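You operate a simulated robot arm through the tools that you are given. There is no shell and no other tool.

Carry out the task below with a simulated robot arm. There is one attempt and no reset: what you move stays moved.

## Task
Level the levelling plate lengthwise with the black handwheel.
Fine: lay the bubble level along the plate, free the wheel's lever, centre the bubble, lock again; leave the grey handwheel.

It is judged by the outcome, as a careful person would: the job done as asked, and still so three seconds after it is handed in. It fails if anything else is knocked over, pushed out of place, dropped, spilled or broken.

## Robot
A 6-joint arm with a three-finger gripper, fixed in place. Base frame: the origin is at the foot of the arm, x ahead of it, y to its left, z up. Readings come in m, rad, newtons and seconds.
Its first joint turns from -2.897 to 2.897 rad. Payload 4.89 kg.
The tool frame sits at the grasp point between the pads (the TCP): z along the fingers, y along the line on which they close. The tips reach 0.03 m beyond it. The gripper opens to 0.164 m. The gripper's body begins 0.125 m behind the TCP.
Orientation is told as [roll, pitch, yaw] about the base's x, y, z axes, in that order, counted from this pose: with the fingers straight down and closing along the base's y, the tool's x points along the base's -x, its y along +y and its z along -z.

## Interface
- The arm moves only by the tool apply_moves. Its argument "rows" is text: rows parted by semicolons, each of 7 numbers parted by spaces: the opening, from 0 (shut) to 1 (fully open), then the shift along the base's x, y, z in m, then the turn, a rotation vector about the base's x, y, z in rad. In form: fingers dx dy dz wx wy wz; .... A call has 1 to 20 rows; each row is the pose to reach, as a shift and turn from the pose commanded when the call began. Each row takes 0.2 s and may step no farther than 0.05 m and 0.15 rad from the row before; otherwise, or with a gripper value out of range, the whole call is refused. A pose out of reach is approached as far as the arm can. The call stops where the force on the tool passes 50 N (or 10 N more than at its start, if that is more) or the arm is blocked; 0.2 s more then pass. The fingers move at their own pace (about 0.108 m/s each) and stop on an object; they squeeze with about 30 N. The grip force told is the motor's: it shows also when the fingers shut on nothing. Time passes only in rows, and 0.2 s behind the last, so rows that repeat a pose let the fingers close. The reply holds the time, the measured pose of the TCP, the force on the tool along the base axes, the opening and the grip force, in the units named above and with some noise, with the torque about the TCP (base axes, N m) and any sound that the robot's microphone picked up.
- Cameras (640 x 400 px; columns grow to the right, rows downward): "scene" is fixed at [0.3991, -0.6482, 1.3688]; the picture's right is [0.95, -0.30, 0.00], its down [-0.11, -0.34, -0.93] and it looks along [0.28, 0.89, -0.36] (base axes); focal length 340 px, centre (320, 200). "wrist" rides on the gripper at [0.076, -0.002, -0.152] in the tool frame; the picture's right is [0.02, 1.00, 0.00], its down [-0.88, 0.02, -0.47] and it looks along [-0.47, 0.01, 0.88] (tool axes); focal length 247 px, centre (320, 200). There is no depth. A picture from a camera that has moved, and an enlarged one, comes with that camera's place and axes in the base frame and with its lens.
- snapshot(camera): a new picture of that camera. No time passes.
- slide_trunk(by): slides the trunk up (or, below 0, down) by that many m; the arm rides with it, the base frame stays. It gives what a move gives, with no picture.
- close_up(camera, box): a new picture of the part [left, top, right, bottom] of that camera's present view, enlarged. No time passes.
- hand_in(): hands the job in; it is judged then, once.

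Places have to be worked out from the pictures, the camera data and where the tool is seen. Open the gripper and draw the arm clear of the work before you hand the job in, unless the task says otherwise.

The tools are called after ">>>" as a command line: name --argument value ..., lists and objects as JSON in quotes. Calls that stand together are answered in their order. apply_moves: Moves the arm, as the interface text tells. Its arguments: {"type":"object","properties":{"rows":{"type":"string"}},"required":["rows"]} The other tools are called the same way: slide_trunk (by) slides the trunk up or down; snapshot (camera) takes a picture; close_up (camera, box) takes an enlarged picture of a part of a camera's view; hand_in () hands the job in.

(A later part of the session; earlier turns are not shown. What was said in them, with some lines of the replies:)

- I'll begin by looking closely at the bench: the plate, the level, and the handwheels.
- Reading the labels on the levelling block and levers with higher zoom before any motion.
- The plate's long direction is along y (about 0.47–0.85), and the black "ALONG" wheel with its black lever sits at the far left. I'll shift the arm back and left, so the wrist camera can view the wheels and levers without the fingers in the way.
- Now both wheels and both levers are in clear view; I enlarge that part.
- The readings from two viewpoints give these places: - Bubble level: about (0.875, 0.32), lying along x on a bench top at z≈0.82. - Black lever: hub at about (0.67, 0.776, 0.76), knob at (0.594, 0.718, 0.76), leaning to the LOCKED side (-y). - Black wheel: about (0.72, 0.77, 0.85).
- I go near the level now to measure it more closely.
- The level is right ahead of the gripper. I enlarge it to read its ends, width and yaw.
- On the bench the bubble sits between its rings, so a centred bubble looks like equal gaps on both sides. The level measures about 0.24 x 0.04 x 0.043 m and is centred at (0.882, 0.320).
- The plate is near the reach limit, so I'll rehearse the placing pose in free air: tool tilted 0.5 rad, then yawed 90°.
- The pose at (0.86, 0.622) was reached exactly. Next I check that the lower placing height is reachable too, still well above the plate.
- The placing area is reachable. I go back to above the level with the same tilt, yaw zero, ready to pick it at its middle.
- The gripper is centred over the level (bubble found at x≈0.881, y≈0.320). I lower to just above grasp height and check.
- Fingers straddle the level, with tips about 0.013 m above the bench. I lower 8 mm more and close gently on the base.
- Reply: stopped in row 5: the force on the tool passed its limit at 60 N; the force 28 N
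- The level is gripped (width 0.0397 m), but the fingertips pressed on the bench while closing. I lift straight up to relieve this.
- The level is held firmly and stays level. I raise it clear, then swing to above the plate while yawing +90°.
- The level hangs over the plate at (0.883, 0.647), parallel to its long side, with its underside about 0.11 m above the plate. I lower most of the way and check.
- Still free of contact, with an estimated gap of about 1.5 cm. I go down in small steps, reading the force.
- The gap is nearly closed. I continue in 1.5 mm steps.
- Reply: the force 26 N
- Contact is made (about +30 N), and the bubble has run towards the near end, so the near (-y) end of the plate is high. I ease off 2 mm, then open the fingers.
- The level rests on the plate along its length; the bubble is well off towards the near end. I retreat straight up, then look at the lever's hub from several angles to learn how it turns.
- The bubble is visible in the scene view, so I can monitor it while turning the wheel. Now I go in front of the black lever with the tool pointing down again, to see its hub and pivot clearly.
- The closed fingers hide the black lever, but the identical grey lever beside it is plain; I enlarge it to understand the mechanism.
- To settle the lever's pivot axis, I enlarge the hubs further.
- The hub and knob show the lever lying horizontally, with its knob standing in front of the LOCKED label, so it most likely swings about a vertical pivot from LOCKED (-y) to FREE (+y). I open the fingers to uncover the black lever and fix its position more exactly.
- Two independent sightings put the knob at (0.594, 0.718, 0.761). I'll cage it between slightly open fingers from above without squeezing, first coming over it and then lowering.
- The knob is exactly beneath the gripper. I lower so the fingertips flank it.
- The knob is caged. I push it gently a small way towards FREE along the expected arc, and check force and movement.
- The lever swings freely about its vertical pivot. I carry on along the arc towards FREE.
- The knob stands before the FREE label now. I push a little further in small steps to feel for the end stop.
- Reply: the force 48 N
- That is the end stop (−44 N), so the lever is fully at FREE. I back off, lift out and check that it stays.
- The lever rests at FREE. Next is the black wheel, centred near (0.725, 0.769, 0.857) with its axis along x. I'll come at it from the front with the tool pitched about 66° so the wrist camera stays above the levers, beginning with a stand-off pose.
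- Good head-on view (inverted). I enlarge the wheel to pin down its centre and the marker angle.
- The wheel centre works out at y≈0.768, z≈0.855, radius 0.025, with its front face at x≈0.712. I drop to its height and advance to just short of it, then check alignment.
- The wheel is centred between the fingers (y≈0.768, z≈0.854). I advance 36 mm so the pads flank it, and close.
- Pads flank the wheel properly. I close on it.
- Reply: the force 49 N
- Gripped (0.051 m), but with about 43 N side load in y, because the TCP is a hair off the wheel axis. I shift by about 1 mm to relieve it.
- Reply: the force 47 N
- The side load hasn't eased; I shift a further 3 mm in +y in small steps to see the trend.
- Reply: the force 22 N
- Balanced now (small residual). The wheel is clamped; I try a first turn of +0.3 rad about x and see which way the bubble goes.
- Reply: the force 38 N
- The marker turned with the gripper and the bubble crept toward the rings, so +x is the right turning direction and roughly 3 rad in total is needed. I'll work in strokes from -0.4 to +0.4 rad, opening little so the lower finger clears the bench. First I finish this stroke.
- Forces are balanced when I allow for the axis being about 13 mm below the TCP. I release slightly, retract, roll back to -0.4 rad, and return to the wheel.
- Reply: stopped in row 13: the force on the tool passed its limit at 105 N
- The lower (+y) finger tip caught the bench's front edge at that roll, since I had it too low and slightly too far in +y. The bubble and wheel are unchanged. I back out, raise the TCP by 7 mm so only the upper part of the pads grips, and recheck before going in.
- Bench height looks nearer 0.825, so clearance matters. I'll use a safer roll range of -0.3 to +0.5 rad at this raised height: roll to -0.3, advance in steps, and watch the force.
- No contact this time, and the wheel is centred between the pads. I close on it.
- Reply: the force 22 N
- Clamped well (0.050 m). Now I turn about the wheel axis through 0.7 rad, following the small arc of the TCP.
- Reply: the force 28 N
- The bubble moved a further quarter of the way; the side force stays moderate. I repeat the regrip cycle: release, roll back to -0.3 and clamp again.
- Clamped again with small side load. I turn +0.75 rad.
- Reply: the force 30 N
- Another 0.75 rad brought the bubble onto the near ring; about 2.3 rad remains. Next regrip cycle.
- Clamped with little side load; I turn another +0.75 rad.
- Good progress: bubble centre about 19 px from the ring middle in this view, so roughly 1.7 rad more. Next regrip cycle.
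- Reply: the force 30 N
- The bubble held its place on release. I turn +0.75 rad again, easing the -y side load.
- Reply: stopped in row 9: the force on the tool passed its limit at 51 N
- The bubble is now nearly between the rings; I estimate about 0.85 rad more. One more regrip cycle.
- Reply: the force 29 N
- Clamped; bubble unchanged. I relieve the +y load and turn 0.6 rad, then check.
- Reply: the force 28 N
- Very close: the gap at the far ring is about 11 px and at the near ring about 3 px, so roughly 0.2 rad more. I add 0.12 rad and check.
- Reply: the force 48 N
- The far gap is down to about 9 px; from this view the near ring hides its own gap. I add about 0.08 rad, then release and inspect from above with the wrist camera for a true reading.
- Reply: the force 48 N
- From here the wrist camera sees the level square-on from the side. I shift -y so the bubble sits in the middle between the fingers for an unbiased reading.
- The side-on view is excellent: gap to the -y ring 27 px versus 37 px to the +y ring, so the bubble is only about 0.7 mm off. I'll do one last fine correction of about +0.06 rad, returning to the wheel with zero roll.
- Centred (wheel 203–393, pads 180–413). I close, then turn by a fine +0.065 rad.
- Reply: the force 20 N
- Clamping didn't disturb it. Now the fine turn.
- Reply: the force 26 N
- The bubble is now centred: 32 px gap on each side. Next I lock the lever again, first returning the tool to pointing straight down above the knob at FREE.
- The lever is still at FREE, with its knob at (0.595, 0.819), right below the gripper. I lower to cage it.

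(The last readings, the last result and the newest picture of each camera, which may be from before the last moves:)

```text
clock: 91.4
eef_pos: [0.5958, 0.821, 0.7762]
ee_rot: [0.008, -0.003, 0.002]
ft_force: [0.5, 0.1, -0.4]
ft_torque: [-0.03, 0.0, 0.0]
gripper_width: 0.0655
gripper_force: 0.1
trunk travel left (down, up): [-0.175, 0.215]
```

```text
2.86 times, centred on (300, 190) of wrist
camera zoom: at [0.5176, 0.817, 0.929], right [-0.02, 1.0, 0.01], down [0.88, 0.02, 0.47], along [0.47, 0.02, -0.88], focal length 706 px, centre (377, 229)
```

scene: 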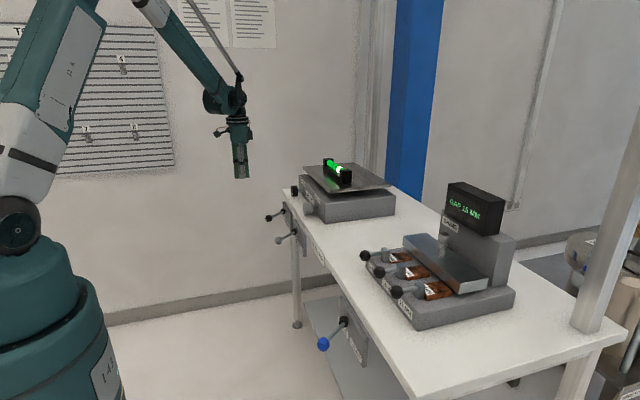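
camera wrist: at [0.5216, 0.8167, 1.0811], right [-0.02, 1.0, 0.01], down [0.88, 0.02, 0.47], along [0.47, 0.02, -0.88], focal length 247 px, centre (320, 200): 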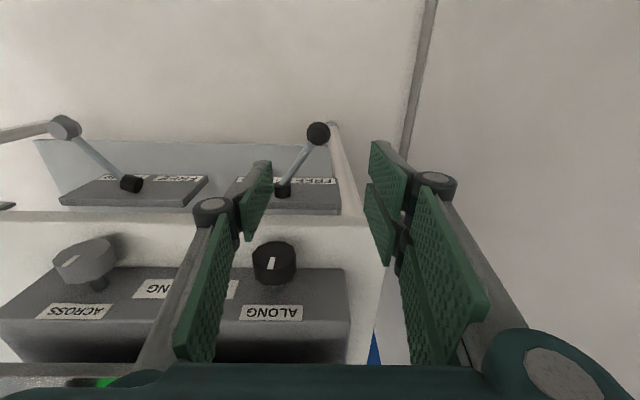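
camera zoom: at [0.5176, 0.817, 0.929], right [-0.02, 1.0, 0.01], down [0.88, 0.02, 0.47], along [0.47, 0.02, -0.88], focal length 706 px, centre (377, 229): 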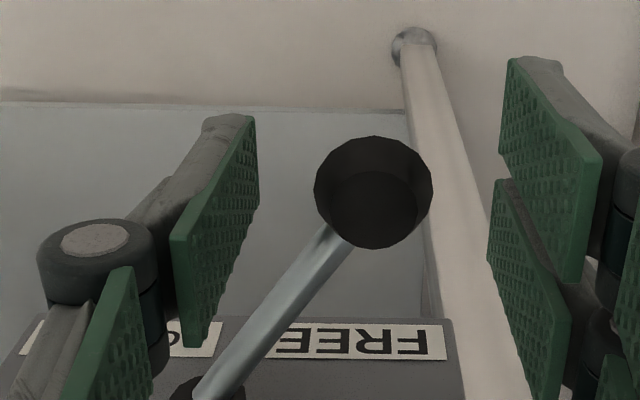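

Now I sweep the lever back along its arc toward LOCKED.

>>> apply_moves --rows "0.4 -0.002 -0.014 0 0 0 0; 0.4 -0.004 -0.0236 0 0 0 0; 0.4 -0.009 -0.032 0 0 0 0; 0.4 -0.013 -0.047 0 0 0 0; 0.4 -0.0155 -0.0626 0 0 0 0; 0.4 -0.0155 -0.0752 0 0 0 0; 0.4 -0.013 -0.0908 0 0 0 0; 0.4 -0.008 -0.1058 0 0 0 0; 0.4 -0.008 -0.1058 0 0 0 0"

>>> close_up --camera "wrist" --box '[240, 120, 440, 260]'

>>> close_up --camera "scene" --box '[240, 160, 320, 240]'

```text
clock: 93.4
eef_pos: [0.5867, 0.7157, 0.778]
ee_rot: [0.01, -0.003, 0.001]
ft_force: [-0.3, 0.1, -0.7]
ft_torque: [-0.02, -0.01, -0.03]
gripper_width: 0.0659
gripper_force: 0.1
trunk travel left (down, up): [-0.175, 0.215]
```

```text
2.86 times, centred on (340, 190) of wrist
camera zoom: at [0.5094, 0.7111, 0.9296], right [-0.02, 1.0, 0.01], down [0.88, 0.02, 0.47], along [0.47, 0.02, -0.88], focal length 706 px, centre (263, 229)
```

zoom: 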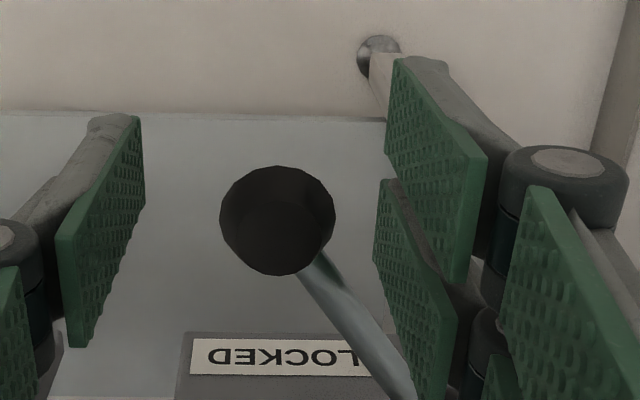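

```text
5.00 times, centred on (280, 200) of scene
camera zoom: at [0.3991, -0.6482, 1.3688], right [0.95, -0.3, 0.0], down [-0.11, -0.34, -0.93], along [0.28, 0.89, -0.36], focal length 1698 px, centre (520, 200)
```

zoom: 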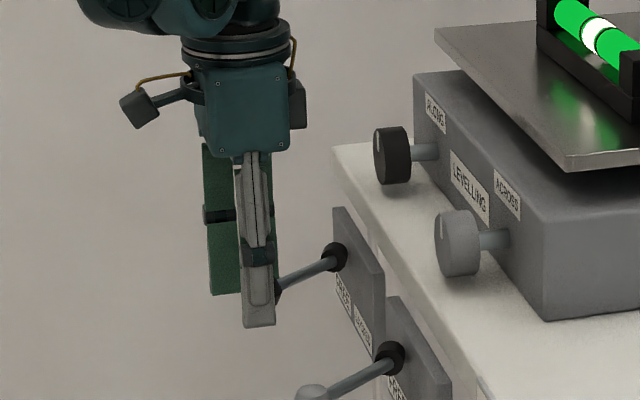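

The knob has already reached (0.597, 0.719), the original LOCKED place, ahead of the finger. I press lightly to confirm it is at its stop.

>>> apply_moves --rows "0.4 0.003 -0.008 0 0 0 0; 0.4 0.005 -0.013 0 0 0 0; 0.4 0.007 -0.017 0 0 0 0; 0.4 0.008 -0.02 0 0 0 0; 0.4 0.008 -0.02 0 0 0 0"

>>> close_up --camera "wrist" --box '[240, 120, 440, 260]'

```text
clock: 94.3
eef_pos: [0.5895, 0.7002, 0.7773]
ee_rot: [0.014, 0.002, 0.008]
ft_force: [-9.1, 25.6, 1.1]
ft_torque: [0.52, -0.11, 1.1]
gripper_width: 0.0758
gripper_force: 13.0
trunk travel left (down, up): [-0.175, 0.215]
stopped in row 4: the force on the tool passed its limit at 54 N (the readings are from after the stop); the commanded pose is now the measured one
```

```text
2.86 times, centred on (340, 190) of wrist
camera zoom: at [0.5128, 0.6958, 0.9288], right [-0.03, 1.0, 0.01], down [0.88, 0.02, 0.47], along [0.47, 0.03, -0.88], focal length 706 px, centre (263, 229)
```

zoom: 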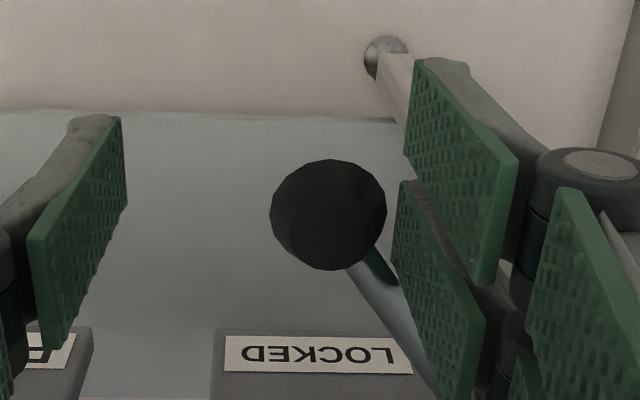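

Firm resistance at the LOCKED stop confirms it is locked. I centre the fingers round the knob, lift out, and recheck lever and bubble.

>>> apply_moves --rows "0.4 0 0.008 0 0 0 0; 0.4 0.002 0.016 0 0 0 0; 0.4 0.002 0.017 0 0 0 0; 0.4 0.002 0.017 0.04 0 0 0; 0.4 0 0.017 0.08 0 0 0; 0.4 -0.01 0.017 0.12 0 0 0; 0.4 -0.03 0.017 0.16 0 0 0; 0.4 -0.03 0.017 0.16 0 0 0"

>>> snapshot --camera "wrist"

>>> close_up --camera "scene" --box '[240, 150, 340, 240]'

>>> close_up --camera "scene" --box '[338, 160, 352, 174]'

```text
clock: 96.1
eef_pos: [0.5592, 0.715, 0.9375]
ee_rot: [0.014, 0.003, 0.006]
ft_force: [-0.6, -1.1, 0.4]
ft_torque: [0.06, -0.02, 0.01]
gripper_width: 0.0657
gripper_force: 0.1
trunk travel left (down, up): [-0.175, 0.215]
```

```text
taken
camera wrist: at [0.483, 0.7101, 1.0907], right [-0.03, 1.0, 0.01], down [0.88, 0.02, 0.47], along [0.47, 0.02, -0.88], focal length 247 px, centre (320, 200)
```

wrist: 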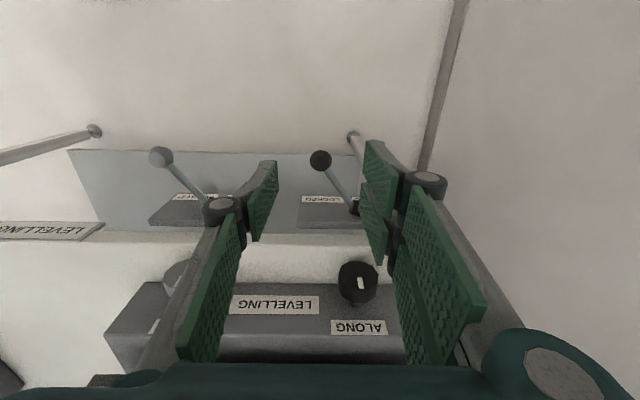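

```text
4.44 times, centred on (290, 195) of scene
camera zoom: at [0.3991, -0.6482, 1.3688], right [0.95, -0.3, 0.0], down [-0.11, -0.34, -0.93], along [0.28, 0.89, -0.36], focal length 1509 px, centre (453, 222)
```

zoom: 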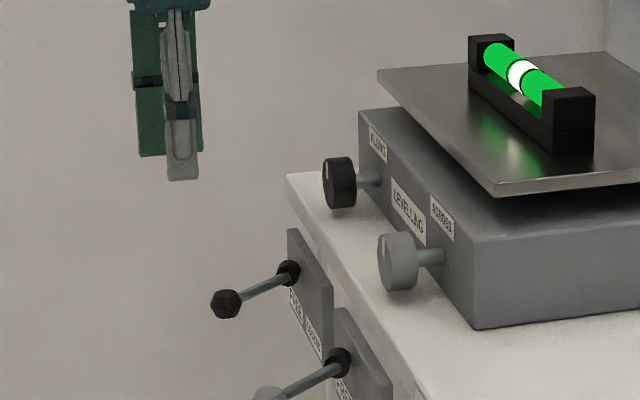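

```text
16.00 times, centred on (345, 167) of scene
camera zoom: at [0.3991, -0.6482, 1.3688], right [0.95, -0.3, 0.0], down [-0.11, -0.34, -0.93], along [0.28, 0.89, -0.36], focal length 5434 px, centre (-80, 728)
```

zoom: 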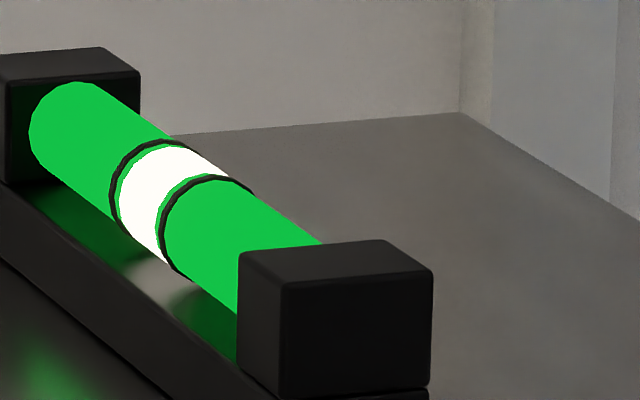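

Lever is at LOCKED and the wheel and bubble look unchanged. I take one more square-on reading of the bubble after locking.

>>> apply_moves --rows "0.6 0 -0.01 0.02 0 -0.144 0; 0.6 0 -0.02 0.04 0 -0.288 0; 0.6 0 -0.03 0.052 0 -0.432 0; 0.6 0 -0.04 0.052 0 -0.576 0; 0.6 0 -0.05 0.052 0 -0.72 0; 0.6 0.01 -0.06 0.052 0 -0.864 0; 0.6 0.03 -0.07 0.052 0 -1.008 0; 0.6 0.05 -0.08 0.052 0 -1.152 0; 0.6 0.065 -0.08 0.052 0 -1.152 0; 0.6 0.065 -0.08 0.052 0 -1.152 0"

>>> snapshot --camera "wrist"

>>> close_up --camera "wrist" --box '[300, 165, 350, 200]'

```text
clock: 98.3
eef_pos: [0.6245, 0.636, 0.9882]
ee_rot: [-0.003, -1.149, 0.014]
ft_force: [0.1, -0.6, 0.6]
ft_torque: [-0.02, -0.03, -0.02]
gripper_width: 0.0985
gripper_force: 0.1
trunk travel left (down, up): [-0.175, 0.215]
```

```text
taken
camera wrist: at [0.4542, 0.6307, 0.9815], right [-0.02, 1.0, -0.02], down [-0.07, 0.02, 1.0], along [1.0, 0.02, 0.07], focal length 247 px, centre (320, 200)
```

wrist: 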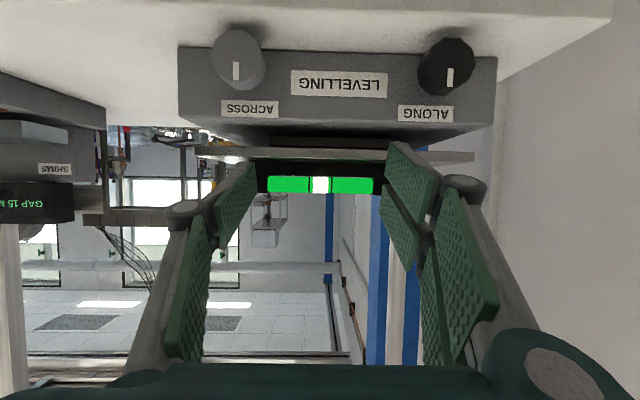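

```text
11.43 times, centred on (325, 182) of wrist
camera zoom: at [0.4542, 0.6307, 0.9815], right [-0.02, 1.0, -0.02], down [-0.07, 0.02, 1.0], along [1.0, 0.02, 0.07], focal length 2823 px, centre (263, 400)
```

zoom: 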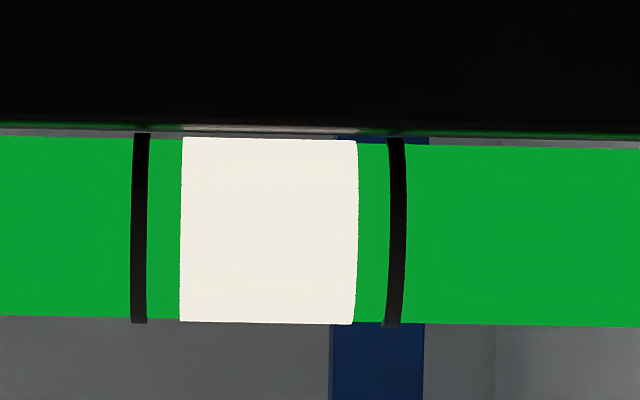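

After locking the gaps are 33 and 31 px, so the bubble is still centred. I withdraw the arm well clear with the gripper open.

>>> apply_moves --rows "1 -0.03 -0.01 0.02 0 0.1 0; 1 -0.06 -0.02 0.05 0 0.22 0; 1 -0.09 -0.04 0.08 0 0.36 0; 1 -0.12 -0.06 0.11 0 0.5 0; 1 -0.14 -0.09 0.14 0 0.64 0; 1 -0.16 -0.12 0.16 0 0.78 0; 1 -0.17 -0.15 0.17 0 0.92 0; 1 -0.17 -0.18 0.17 0 1.06 0; 1 -0.17 -0.2 0.17 0 1.15 0; 1 -0.17 -0.2 0.17 0 1.15 0"

>>> snapshot --camera "scene"

>>> close_up --camera "scene" --box '[250, 140, 410, 260]'

>>> close_up --camera "scene" --box '[338, 160, 352, 174]'

```text
clock: 100.5
eef_pos: [0.456, 0.4339, 1.1575]
ee_rot: [0.012, 0.002, 0.007]
ft_force: [0.1, 0.6, 0.5]
ft_torque: [-0.03, 0.08, 0.02]
gripper_width: 0.1638
gripper_force: 0.0
trunk travel left (down, up): [-0.175, 0.215]
```

```text
taken
```

scene: 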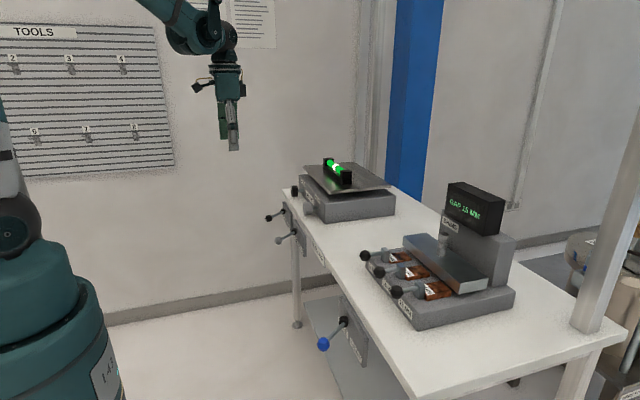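

```text
3.33 times, centred on (330, 200) of scene
camera zoom: at [0.3991, -0.6482, 1.3688], right [0.95, -0.3, 0.0], down [-0.11, -0.34, -0.93], along [0.28, 0.89, -0.36], focal length 1132 px, centre (287, 200)
```

zoom: 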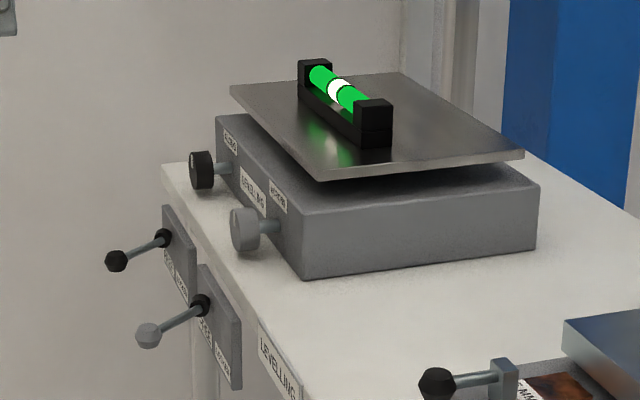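

```text
16.00 times, centred on (345, 167) of scene
camera zoom: at [0.3991, -0.6482, 1.3688], right [0.95, -0.3, 0.0], down [-0.11, -0.34, -0.93], along [0.28, 0.89, -0.36], focal length 5434 px, centre (-80, 728)
```

zoom: 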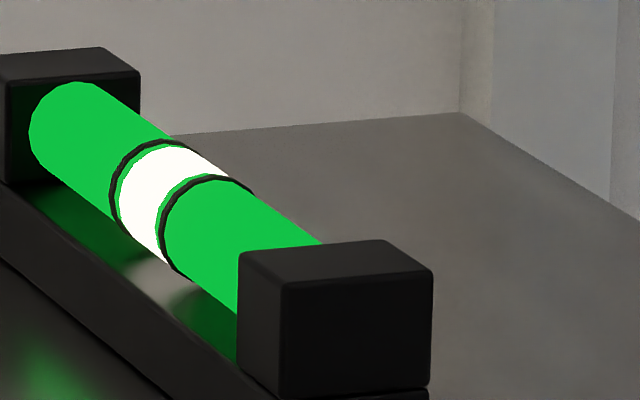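

The level lies along the plate with its bubble centred, the black lever is back at LOCKED, and the grey wheel, grey lever and shim station look as they did at the start. The arm is clear with the gripper open, so I hand the job in.

>>> hand_in

```text
The job is handed in.
```

The plate is levelled lengthwise. The bubble sits centred between its rings, the black lever is locked again, and the job is handed in; no verdict has come back yet.

- **Bubble level:** it lies along the plate's long direction and I left it there. The last square-on reading, taken after locking, showed gaps of 33 and 31 px between the bubble and its rings, an offset of about 0.15 mm.
- **Black handwheel and lever:** I freed the lever, turned the wheel about 4.2 rad in all, and pushed the lever back to LOCKED until it met its stop.
- **Grey handwheel:** not touched.
- **Contacts on the way:** a fingertip bumped the bench's front edge (105 N peak) during one regrip, and the fingers pressed on the bench (60 N) while picking up the level. In the pictures nothing moved or was damaged.

The arm is clear of the work with the gripper open.
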